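You operate a simulated robot arm through the tools that you are given. There is no shell and no other tool.

You run a simulated robot arm. Do the job below in one go: nothing can be reset, and whatever is moved stays where it is left.

JOB
Start the filter pump, try both pots and leave the lever on the one with the lower reading.
Fine: shut both vents before starting.

It is judged by the outcome, as a careful person would: the job done as asked, and still so three seconds after it is handed in. It fails if anything else is knocked over, pushed out of place, dropped, spilled or broken.

ROBOT AND FRAMES
A 5-joint arm with a two-finger parallel gripper, fixed in place. Base frame: the origin is on the floor under the middle of its stand, x ahead of it, y to its left, z up; the work surface is at about z = 0.86. Units: m, degrees, N and s.
It reaches about 1.134 m from its shoulder. Its first joint turns from -149.0 to 149.0 degrees. Payload 1.57 kg.
Tool frame: the origin (TCP) lies between the finger pads and is the grasp point; the fingertips stand 0.03 m ahead of it; z points along the fingers, y is the line along which they close. Largest opening 0.11 m; finger width 0.024, thickness 0.012; the body of the gripper, 0.048 by 0.112 m, starts 0.078 m behind the TCP.
Orientation is told as [roll, pitch, yaw] about the base's x, y, z axes, in that order, counted from this pose: with the fingers straight down and closing along the base's y, the tool's x points along the base's -x, its y along +y and its z along -z.

CONTROLS
- The arm moves only by the tool send_rows. Its argument "commands" is a list of rows, each an object of numbers (a shift or turn left out is 0, a gripper value left out holds the last): "ax", "ay", "az": the turn, a rotation vector about the tool's x, y, z in degrees; "tx", "ty", "tz": the shift along the tool's x, y, z in mm; "gripper": the opening, from 0 (shut) to 1 (fully open). In form: [{"ax": .., "ay": .., "az": .., "tx": .., "ty": .., "tz": .., "gripper": ..}, ...]. A call has 1 to 20 rows; each row is the pose to reach, as a shift and turn from the pose commanded when the call began, along the tool's axes at that moment. Each row takes 0.2 s and may step no farther than 0.05 m and 8.6 degrees from the row before; otherwise, or with a gripper value out of range, the whole call is refused. Where a pose cannot be reached the arm comes as near as it can. A force on the tool above 50 N (or 10 N above the force at the start of the call, whichever is more), or a blocked arm, ends the call early, and 0.2 s more pass. The fingers move at their own pace (about 0.072 m/s each) and stop on an object; they squeeze with about 43 N. The grip force told is the motor's: it shows also when the fingers shut on nothing. Time passes only in rows, and 0.2 s behind the last, so rows that repeat a pose let the fingers close. The reply holds the time, the measured pose of the TCP, the force on the tool along the base axes, the opening and the grip force, in the units named above and with some noise, with the torque about the TCP (base axes, N m) and any sound that the robot's microphone picked up.
- Cameras (640 x 400 px; columns grow to the right, rows downward): "scene" is fixed at [0.2156, 0.6342, 1.4921]; the picture's right is [-0.45, -0.89, 0.00], its down [-0.80, 0.40, -0.45] and it looks along [0.40, -0.20, -0.89] (base axes); focal length 214 px, centre (320, 200). "wrist" rides on the gripper at [0.07, 0.016, -0.141] in the tool frame; the picture's right is [-0.23, 0.97, 0.00], its down [-0.86, -0.20, -0.48] and it looks along [-0.47, -0.11, 0.88] (tool axes); focal length 222 px, centre (320, 200). There is no depth. A picture from a camera that has moved, and an enlarged one, comes with that camera's place and axes in the base frame and with its lens. The place of the scene camera against the robot may be out by one fixed shift of up to 0.025 m in any direction.
- grab_frame(camera): a new picture of that camera. No time passes.
- raise_lower(by): slides the trunk up (or, below 0, down) by that many m; the arm rides with it, the base frame stays. It gives what a move gives, with no picture.
- zoom(camera, box): a new picture of the part [left, top, right, bottom] of that camera's present view, enlarged. No time passes.
- finish_job(): hands the job in; it is judged then, once.

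Nothing tells you positions but the pictures and the camera data. Unless the task says otherwise, let go and move clear before handing in.

The tools are called after "Emit:" by a JSON object that holds its "fn" and its "kwargs". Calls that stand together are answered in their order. send_rows: Moves the arm, as the interface text tells. Its arguments: {"type":"object","properties":{"commands":{"type":"array","items":{"type":"object","properties":{"ax":{"type":"number"},"ay":{"type":"number"},"az":{"type":"number"},"tx":{"type":"number"},"ty":{"type":"number"},"tz":{"type":"number"},"gripper":{"type":"number"}}}}},"required":["commands"]} The other tools are called the same way: raise_lower (by) moves the trunk up or down; grab_frame (camera) takes a picture; zoom (camera, box) takes an enlarged picture of a part of a camera's view; finish_job () hands the job in.

At the start:

```text
t: 0.0
position: [0.3677, 0.46, 1.2013]
orientation: [0.0, 0.0, 0.0]
ft_force: [-0.2, 0.5, -0.2]
torque: [-0.02, 0.01, -0.03]
gripper_width: 0.11
grip_force: 0.1
trunk travel left (down, up): [-0.935, 0.035]
```

scene: 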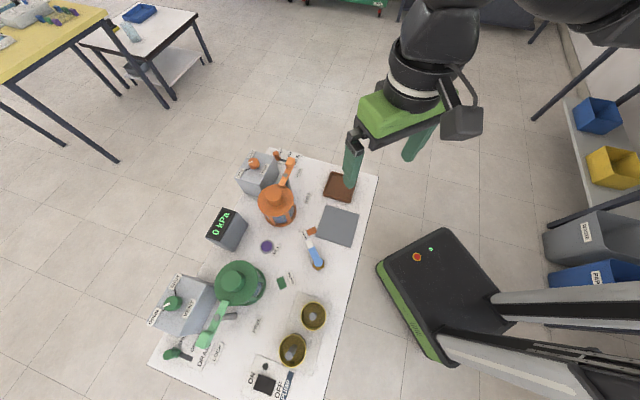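
wrist: 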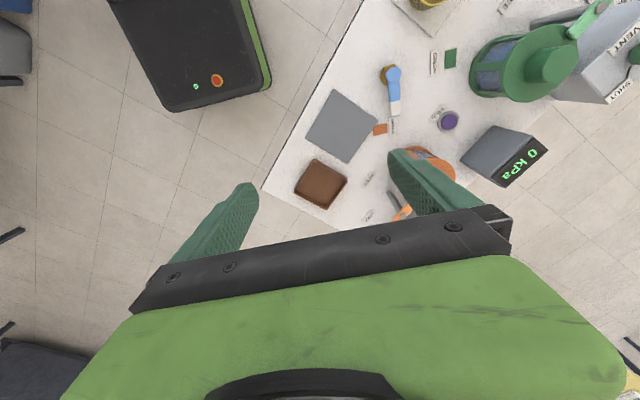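

I see a table with an orange pot and a green pot, each with a lever and a vent box, a gauge reading 0 kPa, a blue selector lever in the middle and an ON/OFF switch. I'll zoom in to read the labels before I move anything.

Emit:
{"fn": "zoom", "kwargs": {"camera": "scene", "box": [220, 140, 320, 240]}}

Emit:
{"fn": "zoom", "kwargs": {"camera": "scene", "box": [140, 260, 240, 370]}}

Emit:
{"fn": "zoom", "kwargs": {"camera": "scene", "box": [230, 290, 330, 400]}}

Emit:
{"fn": "zoom", "kwargs": {"camera": "scene", "box": [250, 210, 370, 300]}}

Emit:
{"fn": "zoom", "kwargs": {"camera": "wrist", "box": [290, 0, 640, 220]}}

```text
4.00 times, centred on (270, 190) of scene
camera zoom: at [0.2156, 0.6342, 1.4921], right [-0.45, -0.89, 0.0], down [-0.8, 0.4, -0.45], along [0.4, -0.2, -0.89], focal length 858 px, centre (520, 240)
```

zoom: 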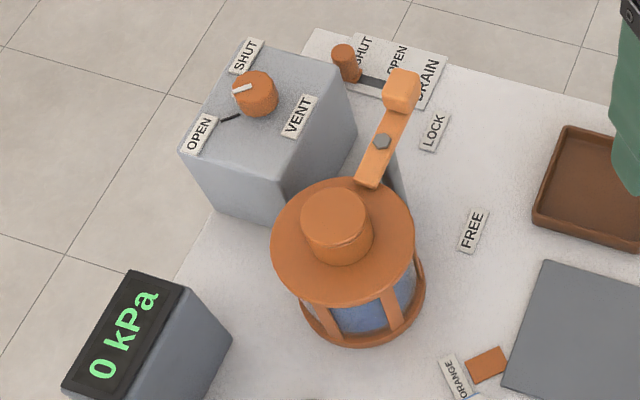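

```text
3.64 times, centred on (190, 315) of scene
camera zoom: at [0.2156, 0.6342, 1.4921], right [-0.45, -0.89, 0.0], down [-0.8, 0.4, -0.45], along [0.4, -0.2, -0.89], focal length 780 px, centre (793, -218)
```

zoom: 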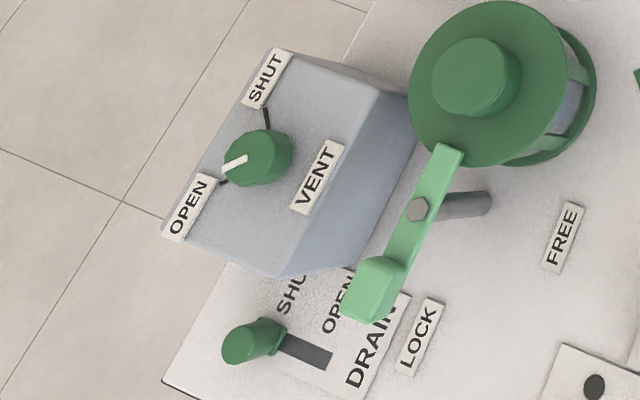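

```text
3.64 times, centred on (280, 345) of scene
camera zoom: at [0.2156, 0.6342, 1.4921], right [-0.45, -0.89, 0.0], down [-0.8, 0.4, -0.45], along [0.4, -0.2, -0.89], focal length 780 px, centre (466, -327)
```

zoom: 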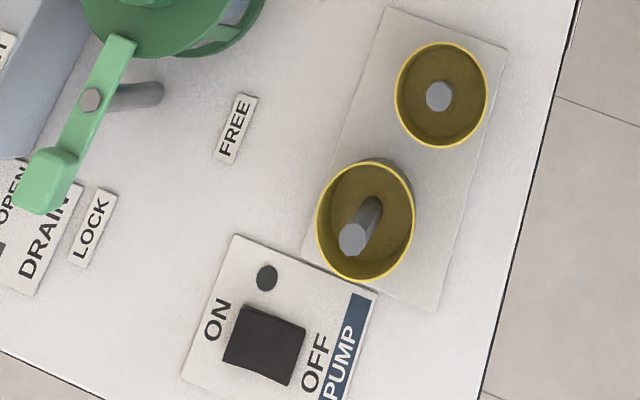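

```text
4.44 times, centred on (310, 255) of scene
camera zoom: at [0.2156, 0.6342, 1.4921], right [-0.45, -0.89, 0.0], down [-0.8, 0.4, -0.45], along [0.4, -0.2, -0.89], focal length 953 px, centre (364, -44)
```

zoom: 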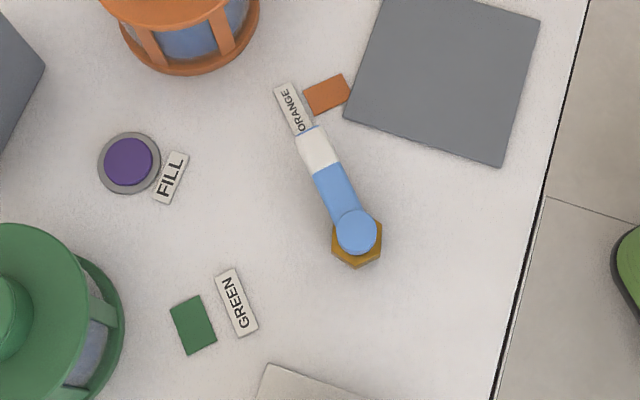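

```text
1.82 times, centred on (465, 110) of wrist
camera zoom: at [0.2988, 0.4772, 1.3433], right [0.23, 0.97, 0.0], down [0.86, -0.2, 0.48], along [0.47, -0.11, -0.88], focal length 404 px, centre (56, 364)
```

zoom: 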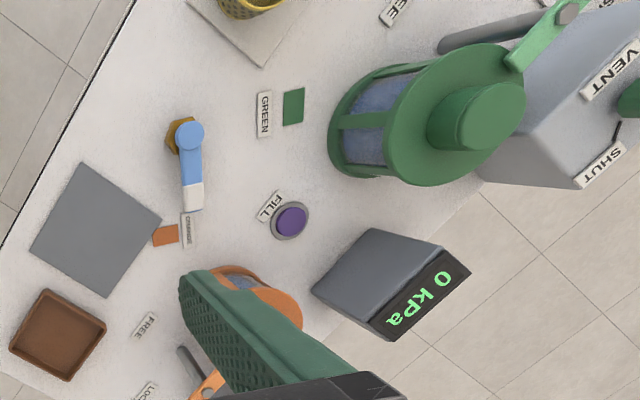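

The blue selector points at ORANGE, and both clamps look locked. Both drains look shut, and both vent knobs look OPEN. I'll carry the arm at its present height to above the orange vent for a closer look.

Emit:
{"fn": "send_rows", "kwargs": {"commands": [{"tx": -39, "ty": 27}, {"tx": -78, "ty": 54}, {"tx": -117, "ty": 81}, {"tx": -156, "ty": 108}, {"tx": -195, "ty": 135}, {"tx": -232, "ty": 160}, {"tx": -232, "ty": 160}]}}

Emit:
{"fn": "grab_frame", "kwargs": {"camera": "wrist"}}

Emit:
{"fn": "grab_frame", "kwargs": {"camera": "scene"}}

```text
t: 1.6
position: [0.5994, 0.6205, 1.203]
orientation: [0.0, 0.0, 0.1]
ft_force: [0.3, 0.7, 0.7]
torque: [0.0, 0.0, 0.0]
gripper_width: 0.1104
grip_force: 0.1
trunk travel left (down, up): [-0.935, 0.035]
```

```text
taken
camera wrist: at [0.5296, 0.6379, 1.3437], right [0.23, 0.97, 0.0], down [0.85, -0.2, 0.48], along [0.47, -0.11, -0.88], focal length 222 px, centre (320, 200)
```

wrist: 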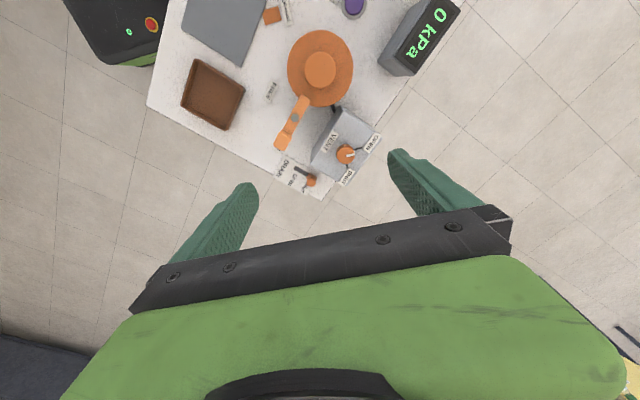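

```text
taken
```

scene: 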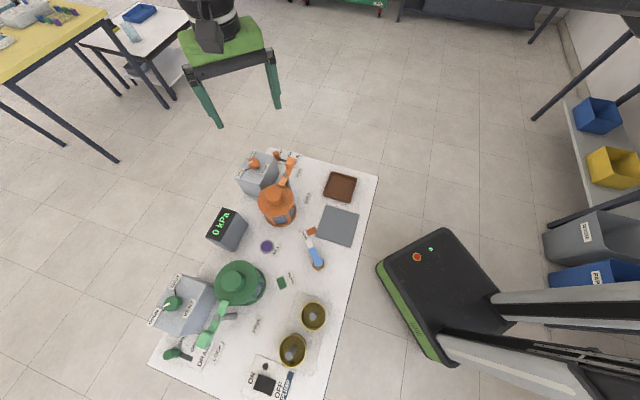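

Emit:
{"fn": "zoom", "kwargs": {"camera": "wrist", "box": [260, 90, 400, 210]}}

Emit:
{"fn": "zoom", "kwargs": {"camera": "wrist", "box": [140, 0, 460, 200]}}

```text
3.33 times, centred on (330, 150) of wrist
camera zoom: at [0.5296, 0.6379, 1.3437], right [0.23, 0.97, 0.0], down [0.85, -0.2, 0.48], along [0.47, -0.11, -0.88], focal length 740 px, centre (287, 367)
```

zoom: 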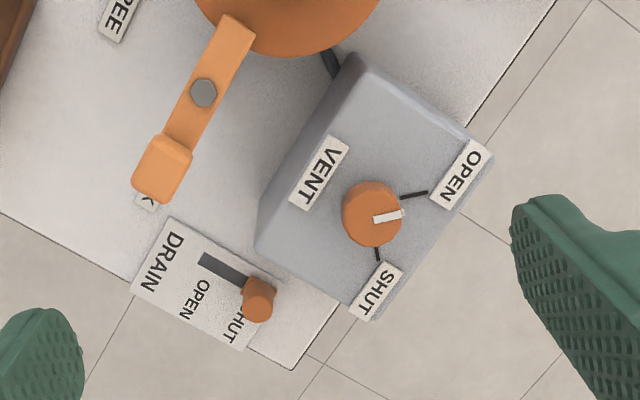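

```text
2.00 times, centred on (300, 100) of wrist
camera zoom: at [0.5296, 0.6379, 1.3437], right [0.23, 0.97, 0.0], down [0.85, -0.2, 0.48], along [0.47, -0.11, -0.88], focal length 444 px, centre (360, 400)
```

zoom: 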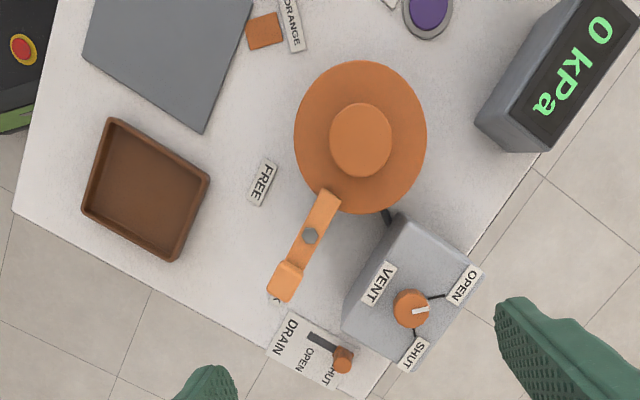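

The zoomed view shows the orange vent knob pointing at OPEN, with SHUT about 90° clockwise from above. I take the knob to be near (0.645, 0.654) with its top at z≈0.98. I'll move above it and turn the wrist so there is room for the rotation.

Emit:
{"fn": "send_rows", "kwargs": {"commands": [{"tx": -8, "ty": 6, "tz": 14, "az": -7.5, "gripper": 0.55}, {"tx": -16, "ty": 12, "tz": 28, "az": -15, "gripper": 0.55}, {"tx": -24, "ty": 18, "tz": 42, "az": -22.5, "gripper": 0.55}, {"tx": -32, "ty": 24, "tz": 56, "az": -30, "gripper": 0.55}, {"tx": -40, "ty": 30, "tz": 70, "az": -37.5, "gripper": 0.55}, {"tx": -46, "ty": 33.5, "tz": 83, "az": -45, "gripper": 0.55}, {"tx": -46, "ty": 33.5, "tz": 83, "az": -45, "gripper": 0.55}]}}

Emit:
{"fn": "grab_frame", "kwargs": {"camera": "wrist"}}

Emit:
{"fn": "zoom", "kwargs": {"camera": "wrist", "box": [240, 50, 400, 150]}}

```text
t: 3.2
position: [0.6463, 0.6551, 1.2016]
orientation: [0.0, 0.0, 45.0]
ft_force: [-0.1, 0.6, -0.5]
torque: [-0.01, -0.02, 0.01]
gripper_width: 0.0605
grip_force: 0.0
out of reach, approached as far as the arm can: row 1, 2, 3, 4, 5, 6, 7
trunk travel left (down, up): [-0.935, 0.035]
```

```text
taken
camera wrist: at [0.5874, 0.6177, 1.3434], right [-0.53, 0.85, 0.0], down [0.74, 0.46, 0.48], along [0.41, 0.25, -0.88], focal length 222 px, centre (320, 200)
```

wrist: 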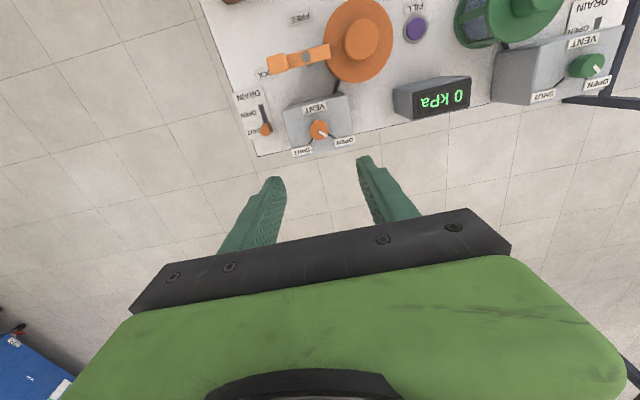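

```text
4.00 times, centred on (320, 100) of wrist
camera zoom: at [0.5874, 0.6177, 1.3434], right [-0.53, 0.85, 0.0], down [0.74, 0.46, 0.48], along [0.41, 0.25, -0.88], focal length 888 px, centre (320, 600)
```

zoom: 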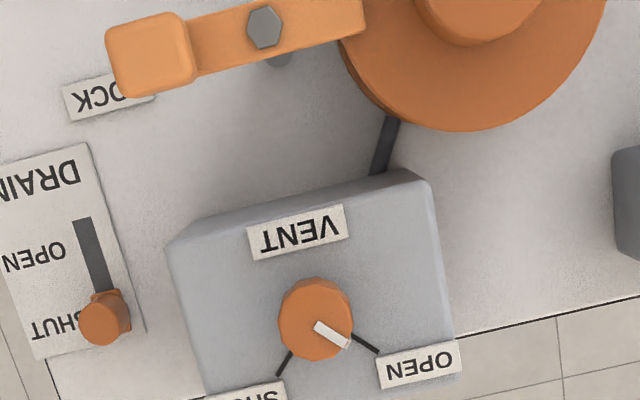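

The arm can't go lower at this trunk height, but the view confirms the orange knob is on OPEN. I'll lower the trunk by 0.10 m, since everything underneath is below about z=1.0, and look again.

Emit:
{"fn": "raise_lower", "kwargs": {"by": -0.1}}

Emit:
{"fn": "grab_frame", "kwargs": {"camera": "wrist"}}

Emit:
{"fn": "grab_frame", "kwargs": {"camera": "scene"}}

Emit:
{"fn": "zoom", "kwargs": {"camera": "wrist", "box": [240, 30, 400, 130]}}

```text
t: 4.5
position: [0.6479, 0.6543, 1.1024]
orientation: [0.0, -0.1, 45.0]
ft_force: [-1.3, 0.0, 0.3]
torque: [0.01, 0.0, -0.01]
gripper_width: 0.0604
grip_force: 0.0
trunk travel left (down, up): [-0.835, 0.135]
```

```text
taken
camera wrist: at [0.5873, 0.6176, 1.2434], right [-0.53, 0.85, 0.0], down [0.75, 0.46, 0.48], along [0.41, 0.25, -0.88], focal length 222 px, centre (320, 200)
```

wrist: 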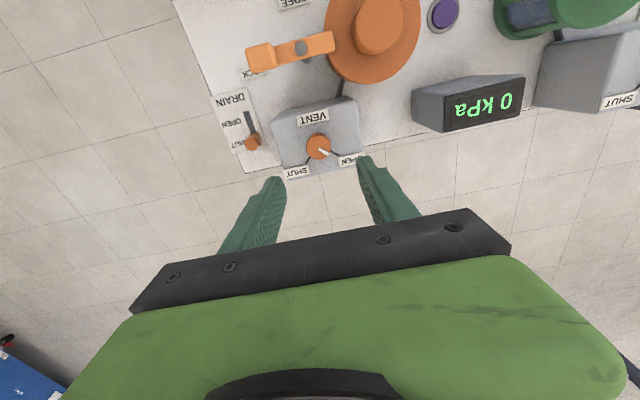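

```text
taken
```

scene: 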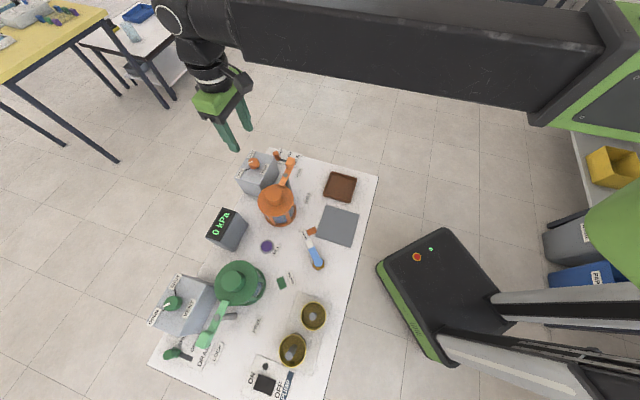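

```text
4.00 times, centred on (320, 80) of wrist
camera zoom: at [0.5873, 0.6176, 1.2434], right [-0.53, 0.85, 0.0], down [0.75, 0.46, 0.48], along [0.41, 0.25, -0.88], focal length 888 px, centre (320, 680)
```

zoom: 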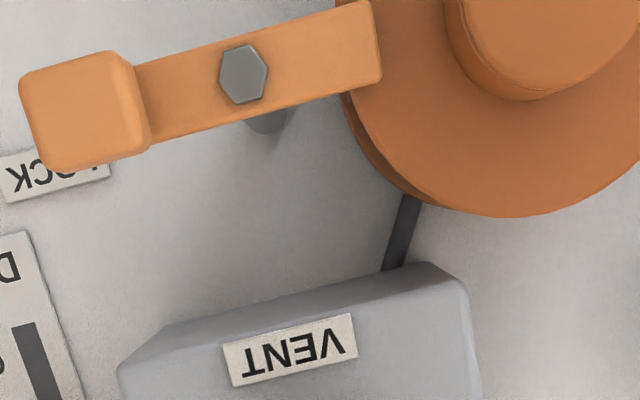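

Emit:
{"fn": "zoom", "kwargs": {"camera": "wrist", "box": [240, 100, 400, 200]}}

```text
4.00 times, centred on (320, 150) of wrist
camera zoom: at [0.5873, 0.6176, 1.2434], right [-0.53, 0.85, 0.0], down [0.75, 0.46, 0.48], along [0.41, 0.25, -0.88], focal length 888 px, centre (320, 400)
```

zoom: 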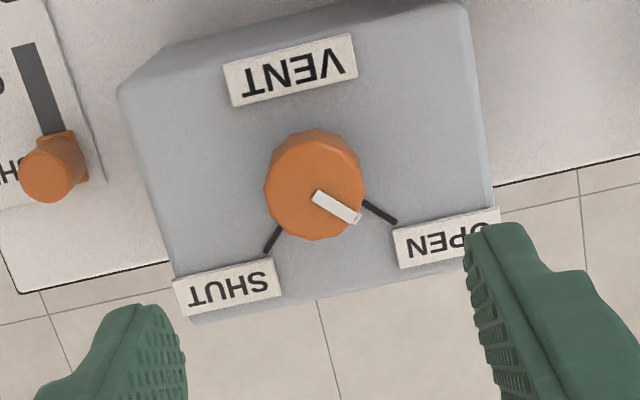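

The orange knob is now clear, and I estimate it at about (0.650, 0.655) with its top near z=0.98. I'll go down partway, keeping the fingertips above it, and check the alignment.

Emit:
{"fn": "send_rows", "kwargs": {"commands": [{"tx": -1, "ty": -1, "tz": 25, "gripper": 0.55}, {"tx": -2, "ty": -1.5, "tz": 50, "gripper": 0.55}, {"tx": -2, "ty": -1.5, "tz": 50, "gripper": 0.55}]}}

Emit:
{"fn": "grab_frame", "kwargs": {"camera": "wrist"}}

Emit:
{"fn": "zoom", "kwargs": {"camera": "wrist", "box": [240, 120, 400, 220]}}

```text
t: 5.3
position: [0.6476, 0.6548, 1.1026]
orientation: [0.0, -0.1, 45.0]
ft_force: [0.0, 0.3, 0.5]
torque: [0.02, -0.03, -0.02]
gripper_width: 0.0605
grip_force: 0.1
out of reach, approached as far as the arm can: row 1, 2, 3
trunk travel left (down, up): [-0.835, 0.135]
```

```text
taken
camera wrist: at [0.5874, 0.6177, 1.2433], right [-0.53, 0.85, 0.0], down [0.75, 0.46, 0.48], along [0.41, 0.25, -0.88], focal length 222 px, centre (320, 200)
```

wrist: 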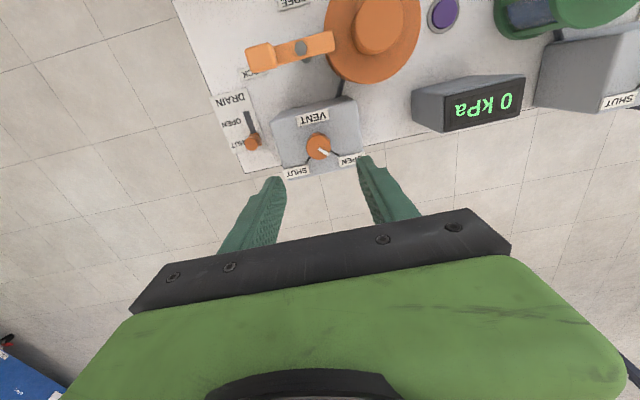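

```text
4.00 times, centred on (320, 170) of wrist
camera zoom: at [0.5874, 0.6177, 1.2433], right [-0.53, 0.85, 0.0], down [0.75, 0.46, 0.48], along [0.41, 0.25, -0.88], focal length 888 px, centre (320, 320)
```

zoom: 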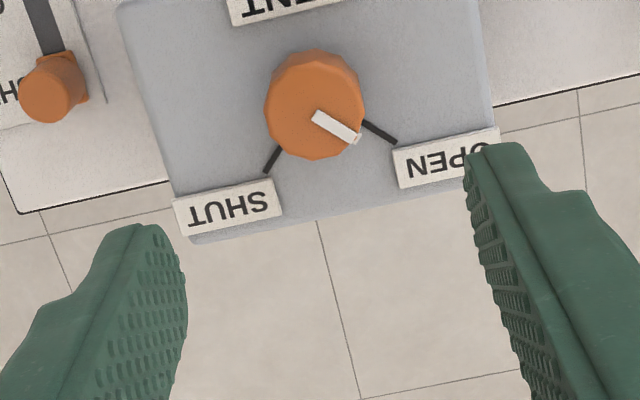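

The picture didn't change: the arm is stretched as low as it can go relative to the trunk. I'll raise the arm relative to the trunk and then lower the trunk, so there is room to move vertically.

Emit:
{"fn": "send_rows", "kwargs": {"commands": [{"tz": -45}, {"tz": -90}, {"tz": -135}, {"tz": -180}, {"tz": -180}]}}

Emit:
{"fn": "grab_frame", "kwargs": {"camera": "scene"}}

```text
t: 6.5
position: [0.6475, 0.6539, 1.1018]
orientation: [-0.1, 0.1, 44.9]
ft_force: [-0.3, 0.4, -1.0]
torque: [0.0, -0.01, 0.0]
gripper_width: 0.0607
grip_force: 0.1
out of reach, approached as far as the arm can: row 1, 2, 3, 4, 5
trunk travel left (down, up): [-0.835, 0.135]
```

```text
taken
```

scene: 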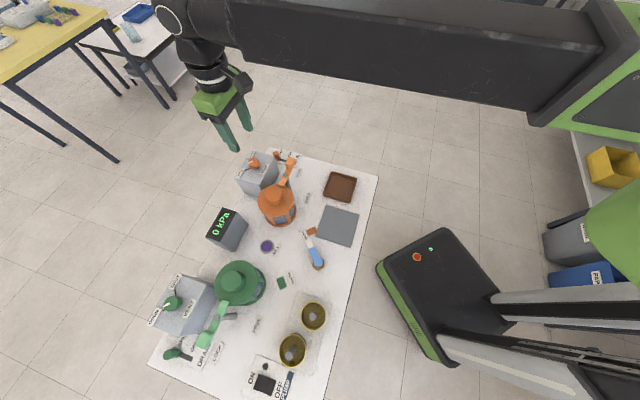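

The height doesn't change with tool-z commands in either direction, so this arm works in a horizontal plane and the trunk does all the vertical motion. I'll trim x and y with the arm and use the trunk to go down in steps.

Emit:
{"fn": "send_rows", "kwargs": {"commands": [{"tx": -2, "ty": -1.5}, {"tx": -2, "ty": -1.5}]}}

Emit:
{"fn": "raise_lower", "kwargs": {"by": -0.05}}

Emit:
{"fn": "grab_frame", "kwargs": {"camera": "wrist"}}

Emit:
{"fn": "zoom", "kwargs": {"camera": "wrist", "box": [240, 130, 400, 230]}}

Emit:
{"fn": "zoom", "kwargs": {"camera": "scene", "box": [180, 60, 340, 220]}}

```text
t: 7.1
position: [0.6529, 0.6569, 1.1026]
orientation: [0.0, -0.1, 45.0]
ft_force: [-0.2, -0.6, -0.1]
torque: [0.01, 0.0, -0.02]
gripper_width: 0.0604
grip_force: 0.1
trunk travel left (down, up): [-0.835, 0.135]
```

```text
t: 8.1
position: [0.6523, 0.6566, 1.053]
orientation: [0.0, 0.1, 44.9]
ft_force: [0.0, 0.9, -0.9]
torque: [0.0, 0.0, -0.03]
gripper_width: 0.0603
grip_force: 0.0
trunk travel left (down, up): [-0.785, 0.185]
```

```text
taken
camera wrist: at [0.5913, 0.6199, 1.1934], right [-0.53, 0.85, 0.0], down [0.75, 0.46, 0.48], along [0.41, 0.25, -0.88], focal length 222 px, centre (320, 200)
```

wrist: 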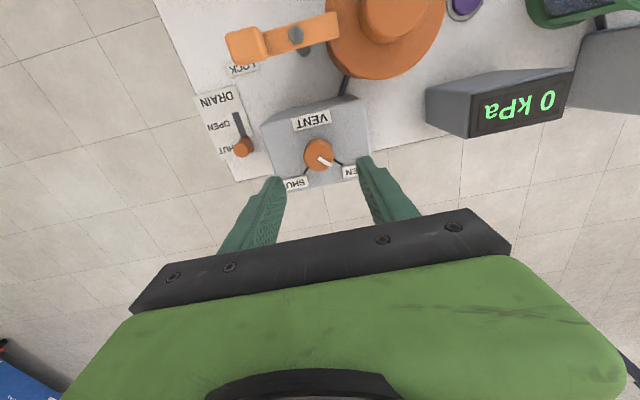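

```text
4.00 times, centred on (320, 180) of wrist
camera zoom: at [0.5913, 0.6199, 1.1934], right [-0.53, 0.85, 0.0], down [0.75, 0.46, 0.48], along [0.41, 0.25, -0.88], focal length 888 px, centre (320, 280)
```

zoom: 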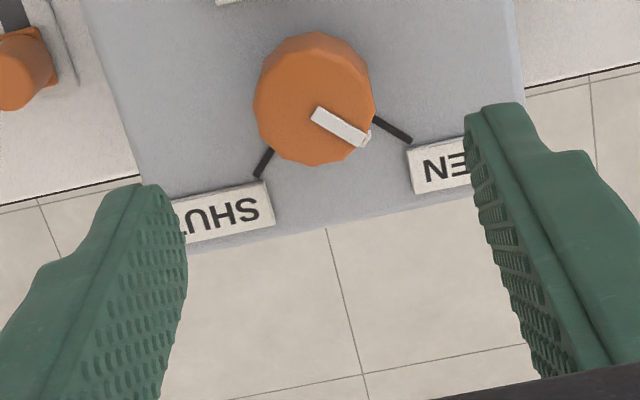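

```text
2.50 times, centred on (260, 140) of scene
camera zoom: at [0.2156, 0.6342, 1.4921], right [-0.45, -0.89, 0.0], down [-0.8, 0.4, -0.45], along [0.4, -0.2, -0.89], focal length 536 px, centre (470, 350)
```

zoom: 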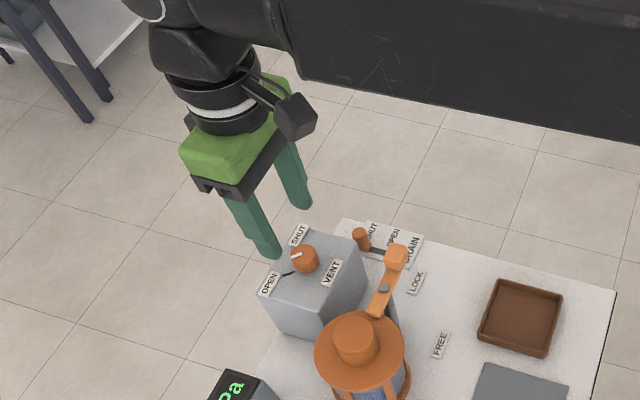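

The fingers straddle the orange knob along the closing axis. I estimate the box top at z≈0.963 and the knob top at about 0.982. I'll nudge 2 mm toward the robot and go down another 45 mm.

Emit:
{"fn": "send_rows", "kwargs": {"commands": [{"tx": 2}, {"tx": 2}]}}

Emit:
{"fn": "raise_lower", "kwargs": {"by": -0.045}}

Emit:
{"fn": "grab_frame", "kwargs": {"camera": "wrist"}}

Emit:
{"fn": "zoom", "kwargs": {"camera": "wrist", "box": [240, 130, 400, 230]}}

Emit:
{"fn": "zoom", "kwargs": {"camera": "scene", "box": [210, 120, 310, 200]}}

```text
t: 8.7
position: [0.6504, 0.6559, 1.0528]
orientation: [0.0, -0.1, 44.9]
ft_force: [-0.4, 0.0, -0.2]
torque: [-0.01, -0.03, 0.0]
gripper_width: 0.0607
grip_force: 0.0
trunk travel left (down, up): [-0.785, 0.185]
```

```text
t: 9.5
position: [0.6509, 0.6551, 1.0073]
orientation: [0.0, 0.1, 45.0]
ft_force: [-0.7, -0.7, 0.5]
torque: [0.0, -0.01, 0.02]
gripper_width: 0.0605
grip_force: 0.1
trunk travel left (down, up): [-0.74, 0.23]
```

```text
taken
camera wrist: at [0.5897, 0.6183, 1.1484], right [-0.53, 0.85, 0.0], down [0.75, 0.46, 0.48], along [0.41, 0.25, -0.88], focal length 222 px, centre (320, 200)
```

wrist: 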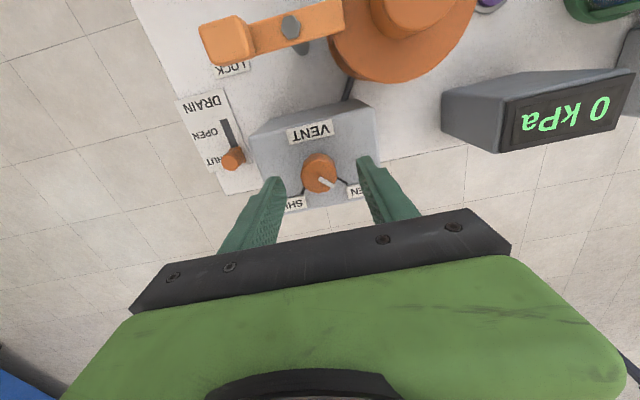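

```text
4.00 times, centred on (320, 180) of wrist
camera zoom: at [0.5897, 0.6183, 1.1484], right [-0.53, 0.85, 0.0], down [0.75, 0.46, 0.48], along [0.41, 0.25, -0.88], focal length 888 px, centre (320, 280)
```

zoom: 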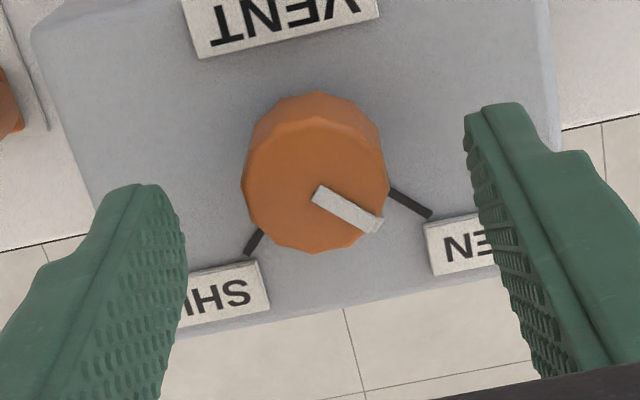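

```text
5.00 times, centred on (260, 160) of scene
camera zoom: at [0.2156, 0.6342, 1.4921], right [-0.45, -0.89, 0.0], down [-0.8, 0.4, -0.45], along [0.4, -0.2, -0.89], focal length 1072 px, centre (620, 400)
```

zoom: 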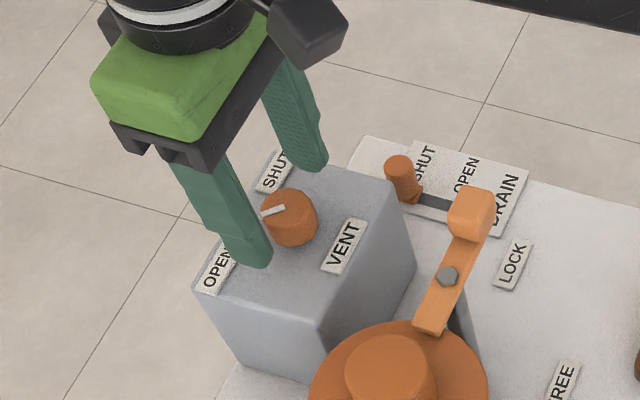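

The knob sits squarely between the fingers, with the tips still just above its rim. I'll nudge slightly and lower 10 mm, which should leave the tips about 5 mm above the box.

Emit:
{"fn": "send_rows", "kwargs": {"commands": [{"tx": 1.3}, {"tx": 1.3}]}}

Emit:
{"fn": "raise_lower", "kwargs": {"by": -0.01}}

Emit:
{"fn": "zoom", "kwargs": {"camera": "wrist", "box": [240, 130, 400, 230]}}

Emit:
{"fn": "zoom", "kwargs": {"camera": "scene", "box": [210, 120, 310, 200]}}

```text
t: 10.1
position: [0.6502, 0.6553, 1.0074]
orientation: [0.0, 0.0, 44.9]
ft_force: [-0.4, -0.2, -0.6]
torque: [-0.01, -0.02, 0.03]
gripper_width: 0.0607
grip_force: 0.1
trunk travel left (down, up): [-0.74, 0.23]
```

```text
t: 10.7
position: [0.6491, 0.6548, 0.9987]
orientation: [0.0, 0.0, 45.0]
ft_force: [-0.3, 0.1, -0.3]
torque: [0.02, 0.01, -0.04]
gripper_width: 0.0604
grip_force: 0.1
trunk travel left (down, up): [-0.73, 0.24]
```

```text
4.00 times, centred on (320, 180) of wrist
camera zoom: at [0.5888, 0.6175, 1.1384], right [-0.53, 0.85, 0.0], down [0.75, 0.46, 0.48], along [0.41, 0.25, -0.88], focal length 888 px, centre (320, 280)
```

zoom: 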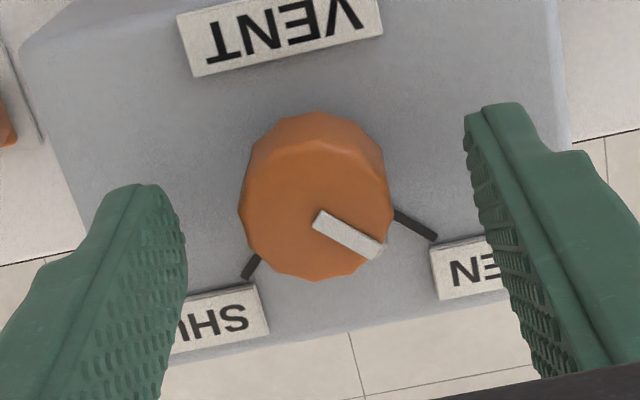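

```text
5.00 times, centred on (260, 160) of scene
camera zoom: at [0.2156, 0.6342, 1.4921], right [-0.45, -0.89, 0.0], down [-0.8, 0.4, -0.45], along [0.4, -0.2, -0.89], focal length 1072 px, centre (620, 400)
```

zoom: 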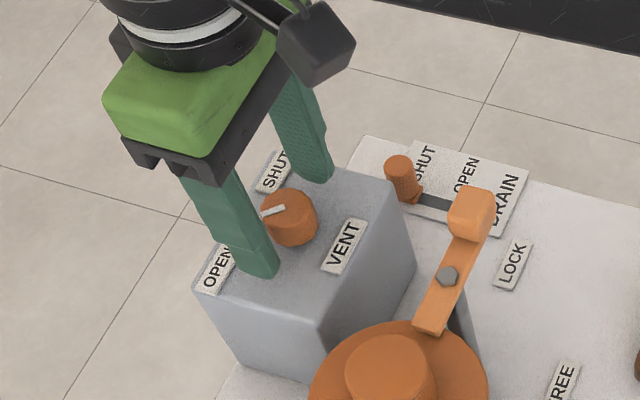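

The fingertips are on either side of the knob and clear of the box. I'll close on the knob and check the forces before turning it.

Emit:
{"fn": "send_rows", "kwargs": {"commands": [{"gripper": 0.4}, {"gripper": 0.3}, {"gripper": 0.2}, {"gripper": 0.15}, {"gripper": 0.15}]}}

Emit:
{"fn": "zoom", "kwargs": {"camera": "wrist", "box": [240, 130, 400, 230]}}

```text
t: 11.9
position: [0.6497, 0.6533, 0.9978]
orientation: [0.0, 0.1, 45.0]
ft_force: [3.3, -5.2, -1.4]
torque: [-0.19, -0.15, -0.01]
gripper_width: 0.0292
grip_force: 38.5
trunk travel left (down, up): [-0.73, 0.24]
```

```text
4.00 times, centred on (320, 180) of wrist
camera zoom: at [0.5895, 0.617, 1.1383], right [-0.53, 0.85, 0.0], down [0.75, 0.46, 0.48], along [0.41, 0.25, -0.88], focal length 888 px, centre (320, 280)
```

zoom: 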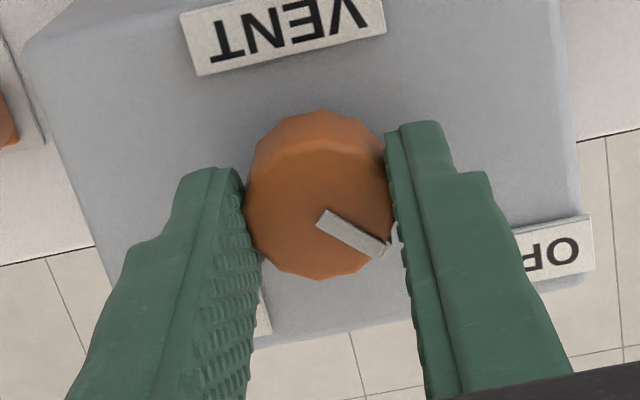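

The grip is good: width 29 mm, matching the knob, with only about 6 N of side load. I'll turn it 40° clockwise first to confirm the knob follows.

Emit:
{"fn": "send_rows", "kwargs": {"commands": [{"az": 8, "gripper": 0.15}, {"az": 16, "gripper": 0.15}, {"az": 24, "gripper": 0.15}, {"az": 32, "gripper": 0.15}, {"az": 40, "gripper": 0.15}, {"az": 40, "gripper": 0.15}]}}

Emit:
{"fn": "zoom", "kwargs": {"camera": "wrist", "box": [240, 130, 400, 230]}}

Emit:
{"fn": "zoom", "kwargs": {"camera": "scene", "box": [210, 120, 310, 200]}}

```text
t: 13.3
position: [0.6501, 0.6547, 0.9968]
orientation: [0.0, 0.2, 4.9]
ft_force: [1.0, -13.9, -8.2]
torque: [-0.63, 0.23, -0.01]
gripper_width: 0.0287
grip_force: 38.6
trunk travel left (down, up): [-0.73, 0.24]
```

```text
4.00 times, centred on (320, 180) of wrist
camera zoom: at [0.5797, 0.665, 1.1384], right [0.14, 0.99, 0.0], down [0.87, -0.13, 0.48], along [0.47, -0.07, -0.88], focal length 888 px, centre (320, 280)
```

zoom: 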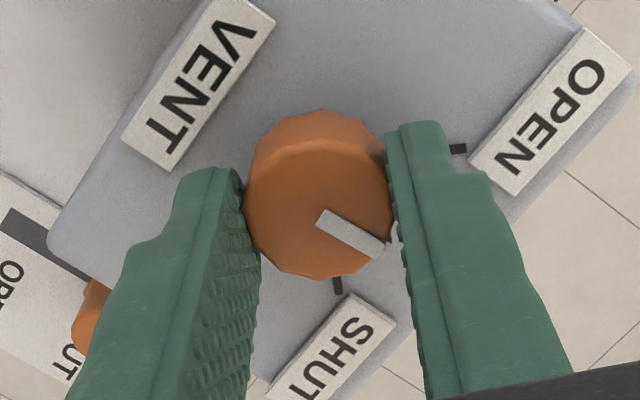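

```text
5.00 times, centred on (260, 160) of scene
camera zoom: at [0.2156, 0.6342, 1.4921], right [-0.45, -0.89, 0.0], down [-0.8, 0.4, -0.45], along [0.4, -0.2, -0.89], focal length 1072 px, centre (620, 400)
```

zoom: 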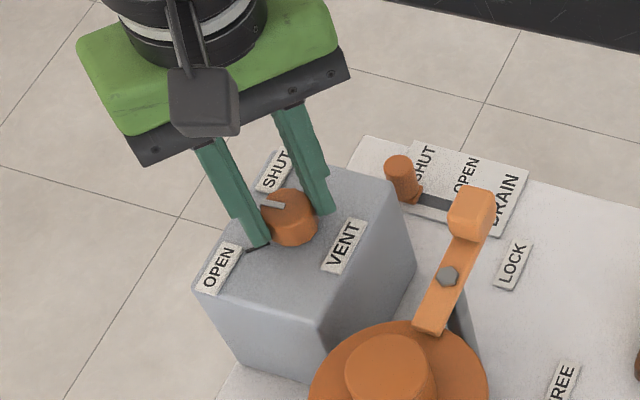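

The knob follows the gripper, and the white mark has moved 40° toward SHUT. I'll shift 1 mm to ease the side load and turn the remaining 50°.

Emit:
{"fn": "send_rows", "kwargs": {"commands": [{"az": 0, "ty": -1, "gripper": 0.15}, {"az": 8, "ty": -1, "gripper": 0.15}, {"az": 16, "ty": -1, "gripper": 0.15}, {"az": 24, "ty": -1, "gripper": 0.15}, {"az": 32, "ty": -1, "gripper": 0.15}, {"az": 40, "ty": -1, "gripper": 0.15}, {"az": 46, "ty": -1, "gripper": 0.15}, {"az": 50, "ty": -1, "gripper": 0.15}, {"az": 50, "ty": -1, "gripper": 0.15}]}}

Emit:
{"fn": "zoom", "kwargs": {"camera": "wrist", "box": [240, 130, 400, 230]}}

Emit:
{"fn": "zoom", "kwargs": {"camera": "scene", "box": [210, 120, 310, 200]}}

```text
t: 15.3
position: [0.6514, 0.6534, 0.9983]
orientation: [0.0, 0.0, -45.1]
ft_force: [1.8, 0.1, 0.4]
torque: [0.36, 0.04, 0.03]
gripper_width: 0.0287
grip_force: 38.9
trunk travel left (down, up): [-0.73, 0.24]
```

```text
4.00 times, centred on (320, 180) of wrist
camera zoom: at [0.6126, 0.7152, 1.1384], right [0.85, 0.53, 0.0], down [0.46, -0.75, 0.48], along [0.25, -0.41, -0.88], focal length 888 px, centre (320, 280)
```

zoom: 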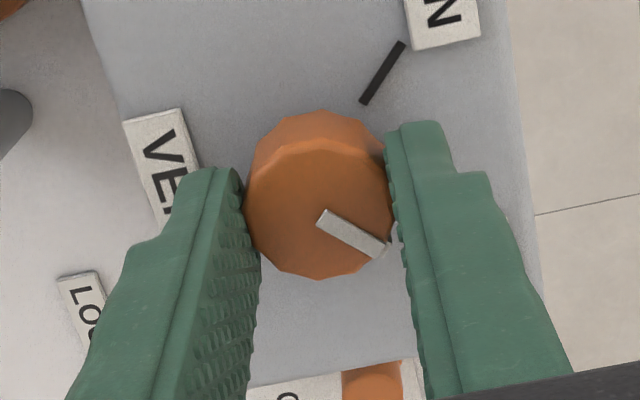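

```text
5.00 times, centred on (260, 160) of scene
camera zoom: at [0.2156, 0.6342, 1.4921], right [-0.45, -0.89, 0.0], down [-0.8, 0.4, -0.45], along [0.4, -0.2, -0.89], focal length 1072 px, centre (620, 400)
```

zoom: 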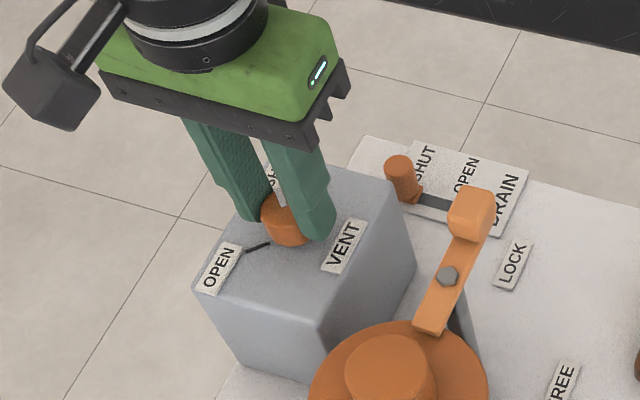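

The knob has turned the full 90°. I'll let go, rise clear and check where the mark points.

Emit:
{"fn": "send_rows", "kwargs": {"commands": [{"gripper": 0.4}, {"gripper": 0.55}, {"gripper": 0.55}]}}

Emit:
{"fn": "raise_lower", "kwargs": {"by": 0.08}}

Emit:
{"fn": "grab_frame", "kwargs": {"camera": "wrist"}}

Emit:
{"fn": "zoom", "kwargs": {"camera": "wrist", "box": [240, 100, 400, 200]}}

Emit:
{"fn": "zoom", "kwargs": {"camera": "scene", "box": [210, 120, 310, 200]}}

```text
t: 16.1
position: [0.6492, 0.6537, 0.997]
orientation: [-0.1, 0.0, -45.0]
ft_force: [-0.1, 0.5, -0.8]
torque: [0.0, 0.0, -0.02]
gripper_width: 0.0604
grip_force: 0.0
trunk travel left (down, up): [-0.73, 0.24]
```

```text
t: 17.3
position: [0.6493, 0.6547, 1.0778]
orientation: [0.0, 0.0, -45.0]
ft_force: [-0.9, -0.6, -0.6]
torque: [0.02, 0.03, 0.03]
gripper_width: 0.0603
grip_force: 0.0
trunk travel left (down, up): [-0.81, 0.16]
```

```text
taken
camera wrist: at [0.6125, 0.7154, 1.2182], right [0.85, 0.53, 0.0], down [0.46, -0.75, 0.48], along [0.25, -0.41, -0.88], focal length 222 px, centre (320, 200)
```

wrist: 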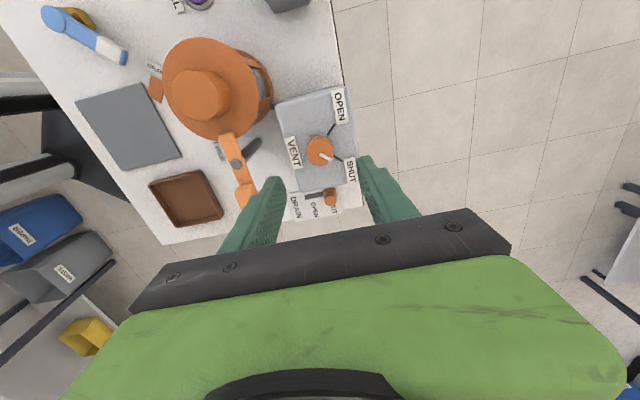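

```text
4.00 times, centred on (320, 150) of wrist
camera zoom: at [0.6125, 0.7154, 1.2182], right [0.85, 0.53, 0.0], down [0.46, -0.75, 0.48], along [0.25, -0.41, -0.88], focal length 888 px, centre (320, 400)
```

zoom: 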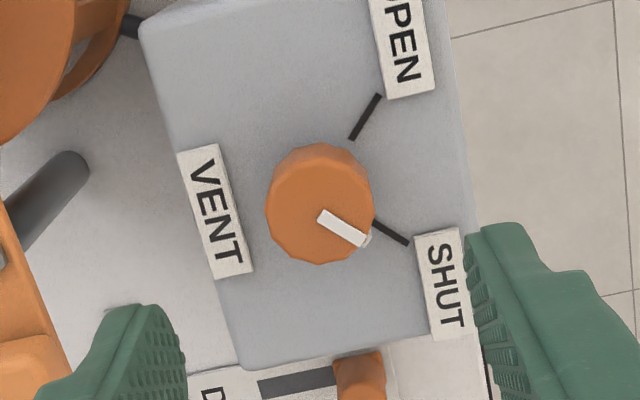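

```text
5.00 times, centred on (260, 160) of scene
camera zoom: at [0.2156, 0.6342, 1.4921], right [-0.45, -0.89, 0.0], down [-0.8, 0.4, -0.45], along [0.4, -0.2, -0.89], focal length 1072 px, centre (620, 400)
```

zoom: 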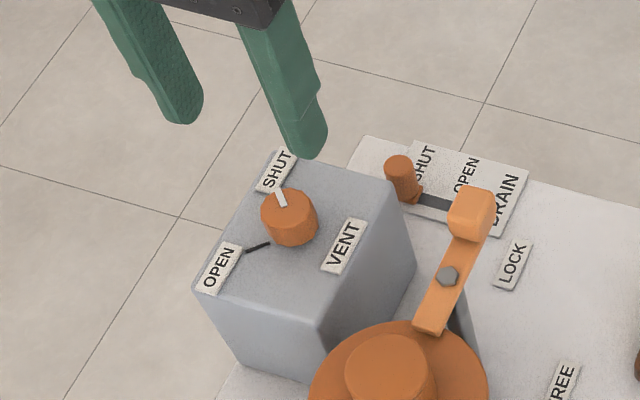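

The orange vent mark now lines up with the SHUT tick. Next is the green vent, so I'll rise a little and cross at a safe height to about (0.36, 0.91), turning the wrist back as I go.

Emit:
{"fn": "raise_lower", "kwargs": {"by": 0.08}}

Emit:
{"fn": "send_rows", "kwargs": {"commands": [{"tx": 32, "ty": -2, "az": -7.5}, {"tx": 64, "ty": -4, "az": -15}, {"tx": 96, "ty": -6, "az": -22.5}, {"tx": 128, "ty": -8, "az": -30}, {"tx": 160, "ty": -10, "az": -37.5}, {"tx": 192, "ty": -12, "az": -45}, {"tx": 224, "ty": -14, "az": -52.5}, {"tx": 256, "ty": -16, "az": -60}, {"tx": 288, "ty": -18, "az": -67.5}, {"tx": 320, "ty": -20, "az": -75}, {"tx": 352, "ty": -22, "az": -82.5}, {"tx": 386, "ty": -24, "az": -90}, {"tx": 386, "ty": -24, "az": -90}]}}

Emit:
{"fn": "grab_frame", "kwargs": {"camera": "wrist"}}

Emit:
{"fn": "grab_frame", "kwargs": {"camera": "scene"}}

```text
t: 18.4
position: [0.6502, 0.6548, 1.1563]
orientation: [0.1, 0.0, -45.0]
ft_force: [-0.8, 0.2, 1.4]
torque: [0.0, 0.03, 0.01]
gripper_width: 0.0605
grip_force: 0.1
trunk travel left (down, up): [-0.89, 0.08]
```

```text
t: 21.2
position: [0.3388, 0.8475, 1.1572]
orientation: [0.0, -0.1, 45.0]
ft_force: [1.0, 0.9, -0.1]
torque: [0.01, 0.0, 0.0]
gripper_width: 0.0603
grip_force: 0.1
out of reach, approached as far as the arm can: row 6, 7, 8, 9, 10, 11, 12, 13
trunk travel left (down, up): [-0.89, 0.08]
```

```text
taken
camera wrist: at [0.2789, 0.8108, 1.2982], right [-0.53, 0.85, 0.0], down [0.74, 0.46, 0.48], along [0.41, 0.25, -0.88], focal length 222 px, centre (320, 200)
```

wrist: 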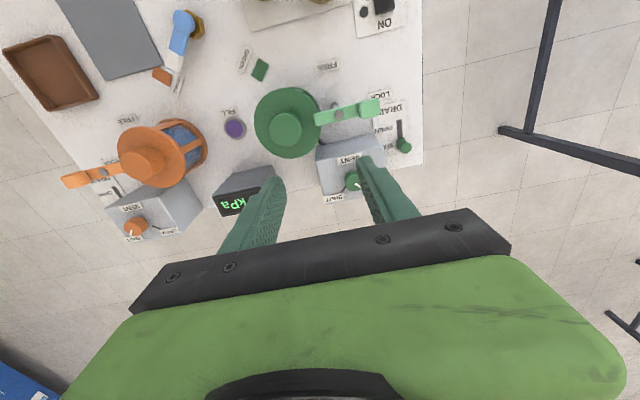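

```text
taken
```

scene: 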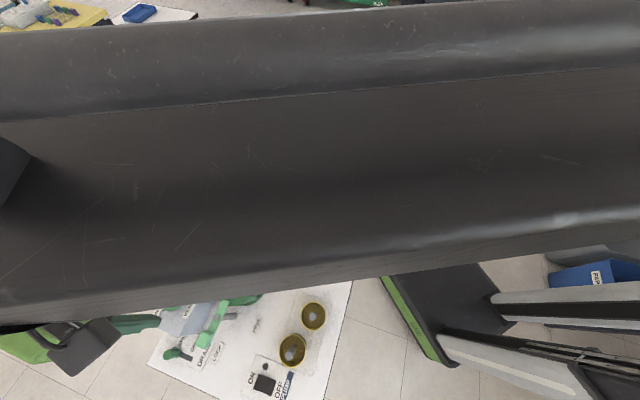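

The arm stopped at full stretch with the fingers vertical, at about 0.90 m from the shoulder. The green knob looks a few centimetres beyond that, so I'll zoom to measure exactly where it is.

Emit:
{"fn": "zoom", "kwargs": {"camera": "wrist", "box": [290, 130, 430, 217]}}

Emit:
{"fn": "zoom", "kwargs": {"camera": "wrist", "box": [200, 60, 440, 210]}}

```text
4.57 times, centred on (360, 174) of wrist
camera zoom: at [0.2789, 0.8108, 1.2982], right [-0.53, 0.85, 0.0], down [0.74, 0.46, 0.48], along [0.41, 0.25, -0.88], focal length 1015 px, centre (137, 321)
```

zoom: 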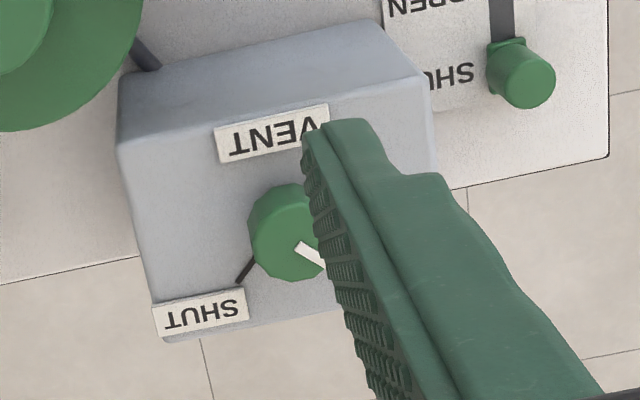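

```text
2.67 times, centred on (320, 135) of wrist
camera zoom: at [0.2789, 0.8108, 1.2982], right [-0.53, 0.85, 0.0], down [0.74, 0.46, 0.48], along [0.41, 0.25, -0.88], focal length 592 px, centre (320, 373)
```

zoom: 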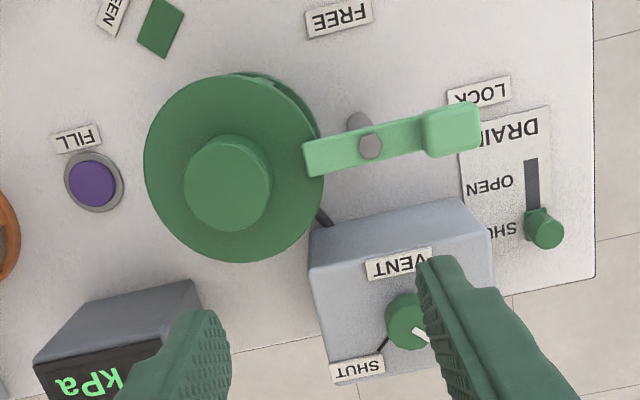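

I place the green knob at about (0.370, 0.930), roughly 8 cm past the vertical-finger reach. Tilting the fingers outward should cover that. I'll pull back slightly, align the wrist radially and test a tilt while well clear of everything.

Emit:
{"fn": "send_rows", "kwargs": {"commands": [{"tx": 4, "ty": -2, "az": -7}, {"tx": 8, "ty": -4, "az": -14}, {"tx": 13.5, "ty": -6.4, "az": -21}, {"tx": 13.5, "ty": -6.4, "az": -26}, {"tx": 13.5, "ty": -6.4, "az": -26}]}}

Emit:
{"fn": "send_rows", "kwargs": {"commands": [{"tx": -20, "tz": -0.9, "ay": -5}, {"tx": -40, "tz": -3.5, "ay": -10}, {"tx": -40, "tz": -3.5, "ay": -10}]}}

```text
t: 22.4
position: [0.3341, 0.8368, 1.1562]
orientation: [0.0, 0.0, 71.1]
ft_force: [-0.6, -0.4, 0.0]
torque: [-0.03, 0.02, 0.0]
gripper_width: 0.0603
grip_force: 0.1
trunk travel left (down, up): [-0.89, 0.08]
```

```text
t: 23.2
position: [0.3466, 0.8747, 1.1606]
orientation: [0.0, -10.0, 71.0]
ft_force: [-0.1, -0.5, 0.4]
torque: [-0.02, -0.03, -0.03]
gripper_width: 0.0606
grip_force: 0.0
trunk travel left (down, up): [-0.89, 0.08]
```

The tilt works, so I can reach the green knob. I'll tilt on to 25° and position above it, still high, then look.

Emit:
{"fn": "send_rows", "kwargs": {"commands": [{"tx": -18.5, "ty": -1, "tz": -1.2, "ay": -5}, {"tx": -36.3, "ty": -2.5, "tz": -4.2, "ay": -10}, {"tx": -53.3, "ty": -4.1, "tz": -9.1, "ay": -15}, {"tx": -53.3, "ty": -4.1, "tz": -9.1, "ay": -15}]}}

Emit:
{"fn": "grab_frame", "kwargs": {"camera": "wrist"}}

Emit:
{"fn": "zoom", "kwargs": {"camera": "wrist", "box": [240, 110, 400, 210]}}

Emit:
{"fn": "grab_frame", "kwargs": {"camera": "scene"}}

```text
t: 24.2
position: [0.3674, 0.9205, 1.1788]
orientation: [0.0, -25.1, 71.0]
ft_force: [-0.3, -0.1, -0.2]
torque: [-0.01, -0.01, 0.0]
gripper_width: 0.0604
grip_force: 0.1
out of reach, approached as far as the arm can: row 3
trunk travel left (down, up): [-0.89, 0.08]
```

```text
taken
camera wrist: at [0.3128, 0.8101, 1.2779], right [-0.85, 0.51, 0.1], down [0.37, 0.48, 0.8], along [0.36, 0.72, -0.6], focal length 222 px, centre (320, 200)
```

wrist: 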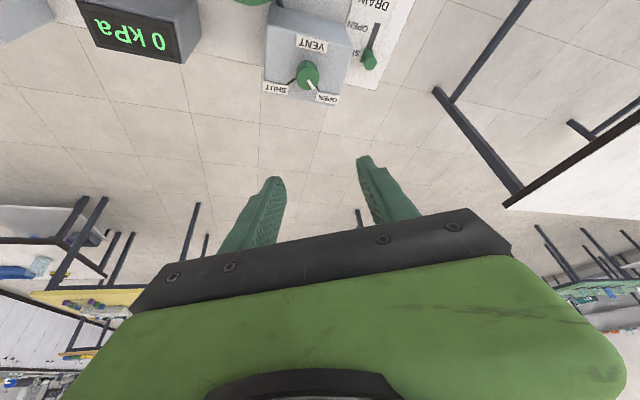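

```text
4.00 times, centred on (320, 160) of wrist
camera zoom: at [0.3128, 0.8101, 1.2779], right [-0.85, 0.51, 0.1], down [0.37, 0.48, 0.8], along [0.36, 0.72, -0.6], focal length 888 px, centre (320, 360)
```

zoom: 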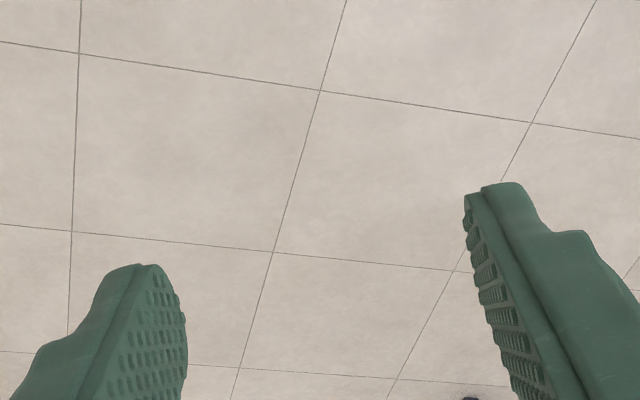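

```text
taken
```

scene: 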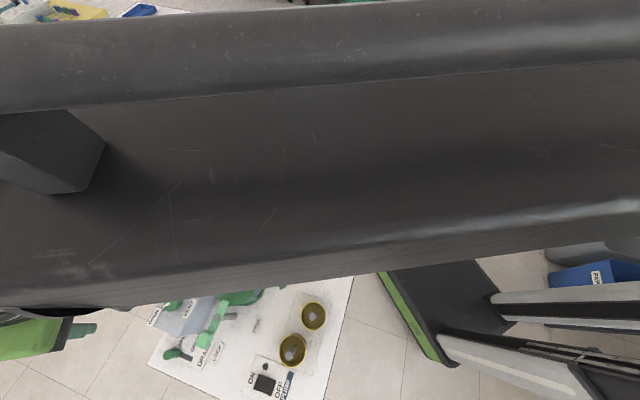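

I'm above the green knob with a 25° outward tilt. I'll lower the trunk 0.10 m and recheck the alignment.

Emit:
{"fn": "raise_lower", "kwargs": {"by": -0.1}}

Emit:
{"fn": "grab_frame", "kwargs": {"camera": "wrist"}}

Emit:
{"fn": "zoom", "kwargs": {"camera": "wrist", "box": [240, 80, 400, 180]}}

```text
t: 25.6
position: [0.3683, 0.92, 1.0798]
orientation: [0.0, -25.0, 71.0]
ft_force: [-0.8, -0.7, -0.1]
torque: [-0.01, -0.01, -0.01]
gripper_width: 0.0604
grip_force: 0.0
trunk travel left (down, up): [-0.79, 0.18]
```

```text
taken
camera wrist: at [0.3128, 0.8099, 1.178], right [-0.85, 0.51, 0.1], down [0.37, 0.48, 0.8], along [0.36, 0.71, -0.6], focal length 222 px, centre (320, 200)
```

wrist: 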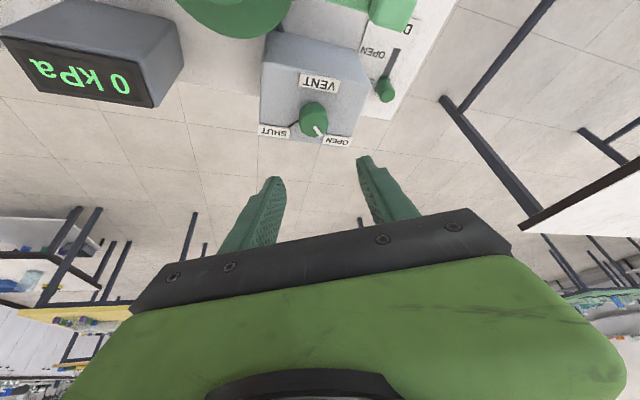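

```text
4.00 times, centred on (320, 130) of wrist
camera zoom: at [0.3128, 0.8099, 1.178], right [-0.85, 0.51, 0.1], down [0.37, 0.48, 0.8], along [0.36, 0.71, -0.6], focal length 888 px, centre (320, 480)
```

zoom: 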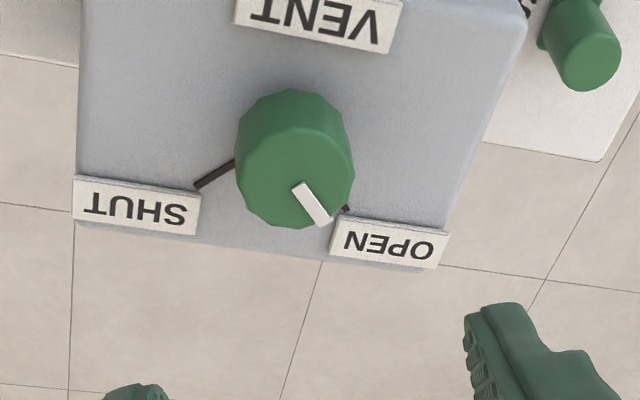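

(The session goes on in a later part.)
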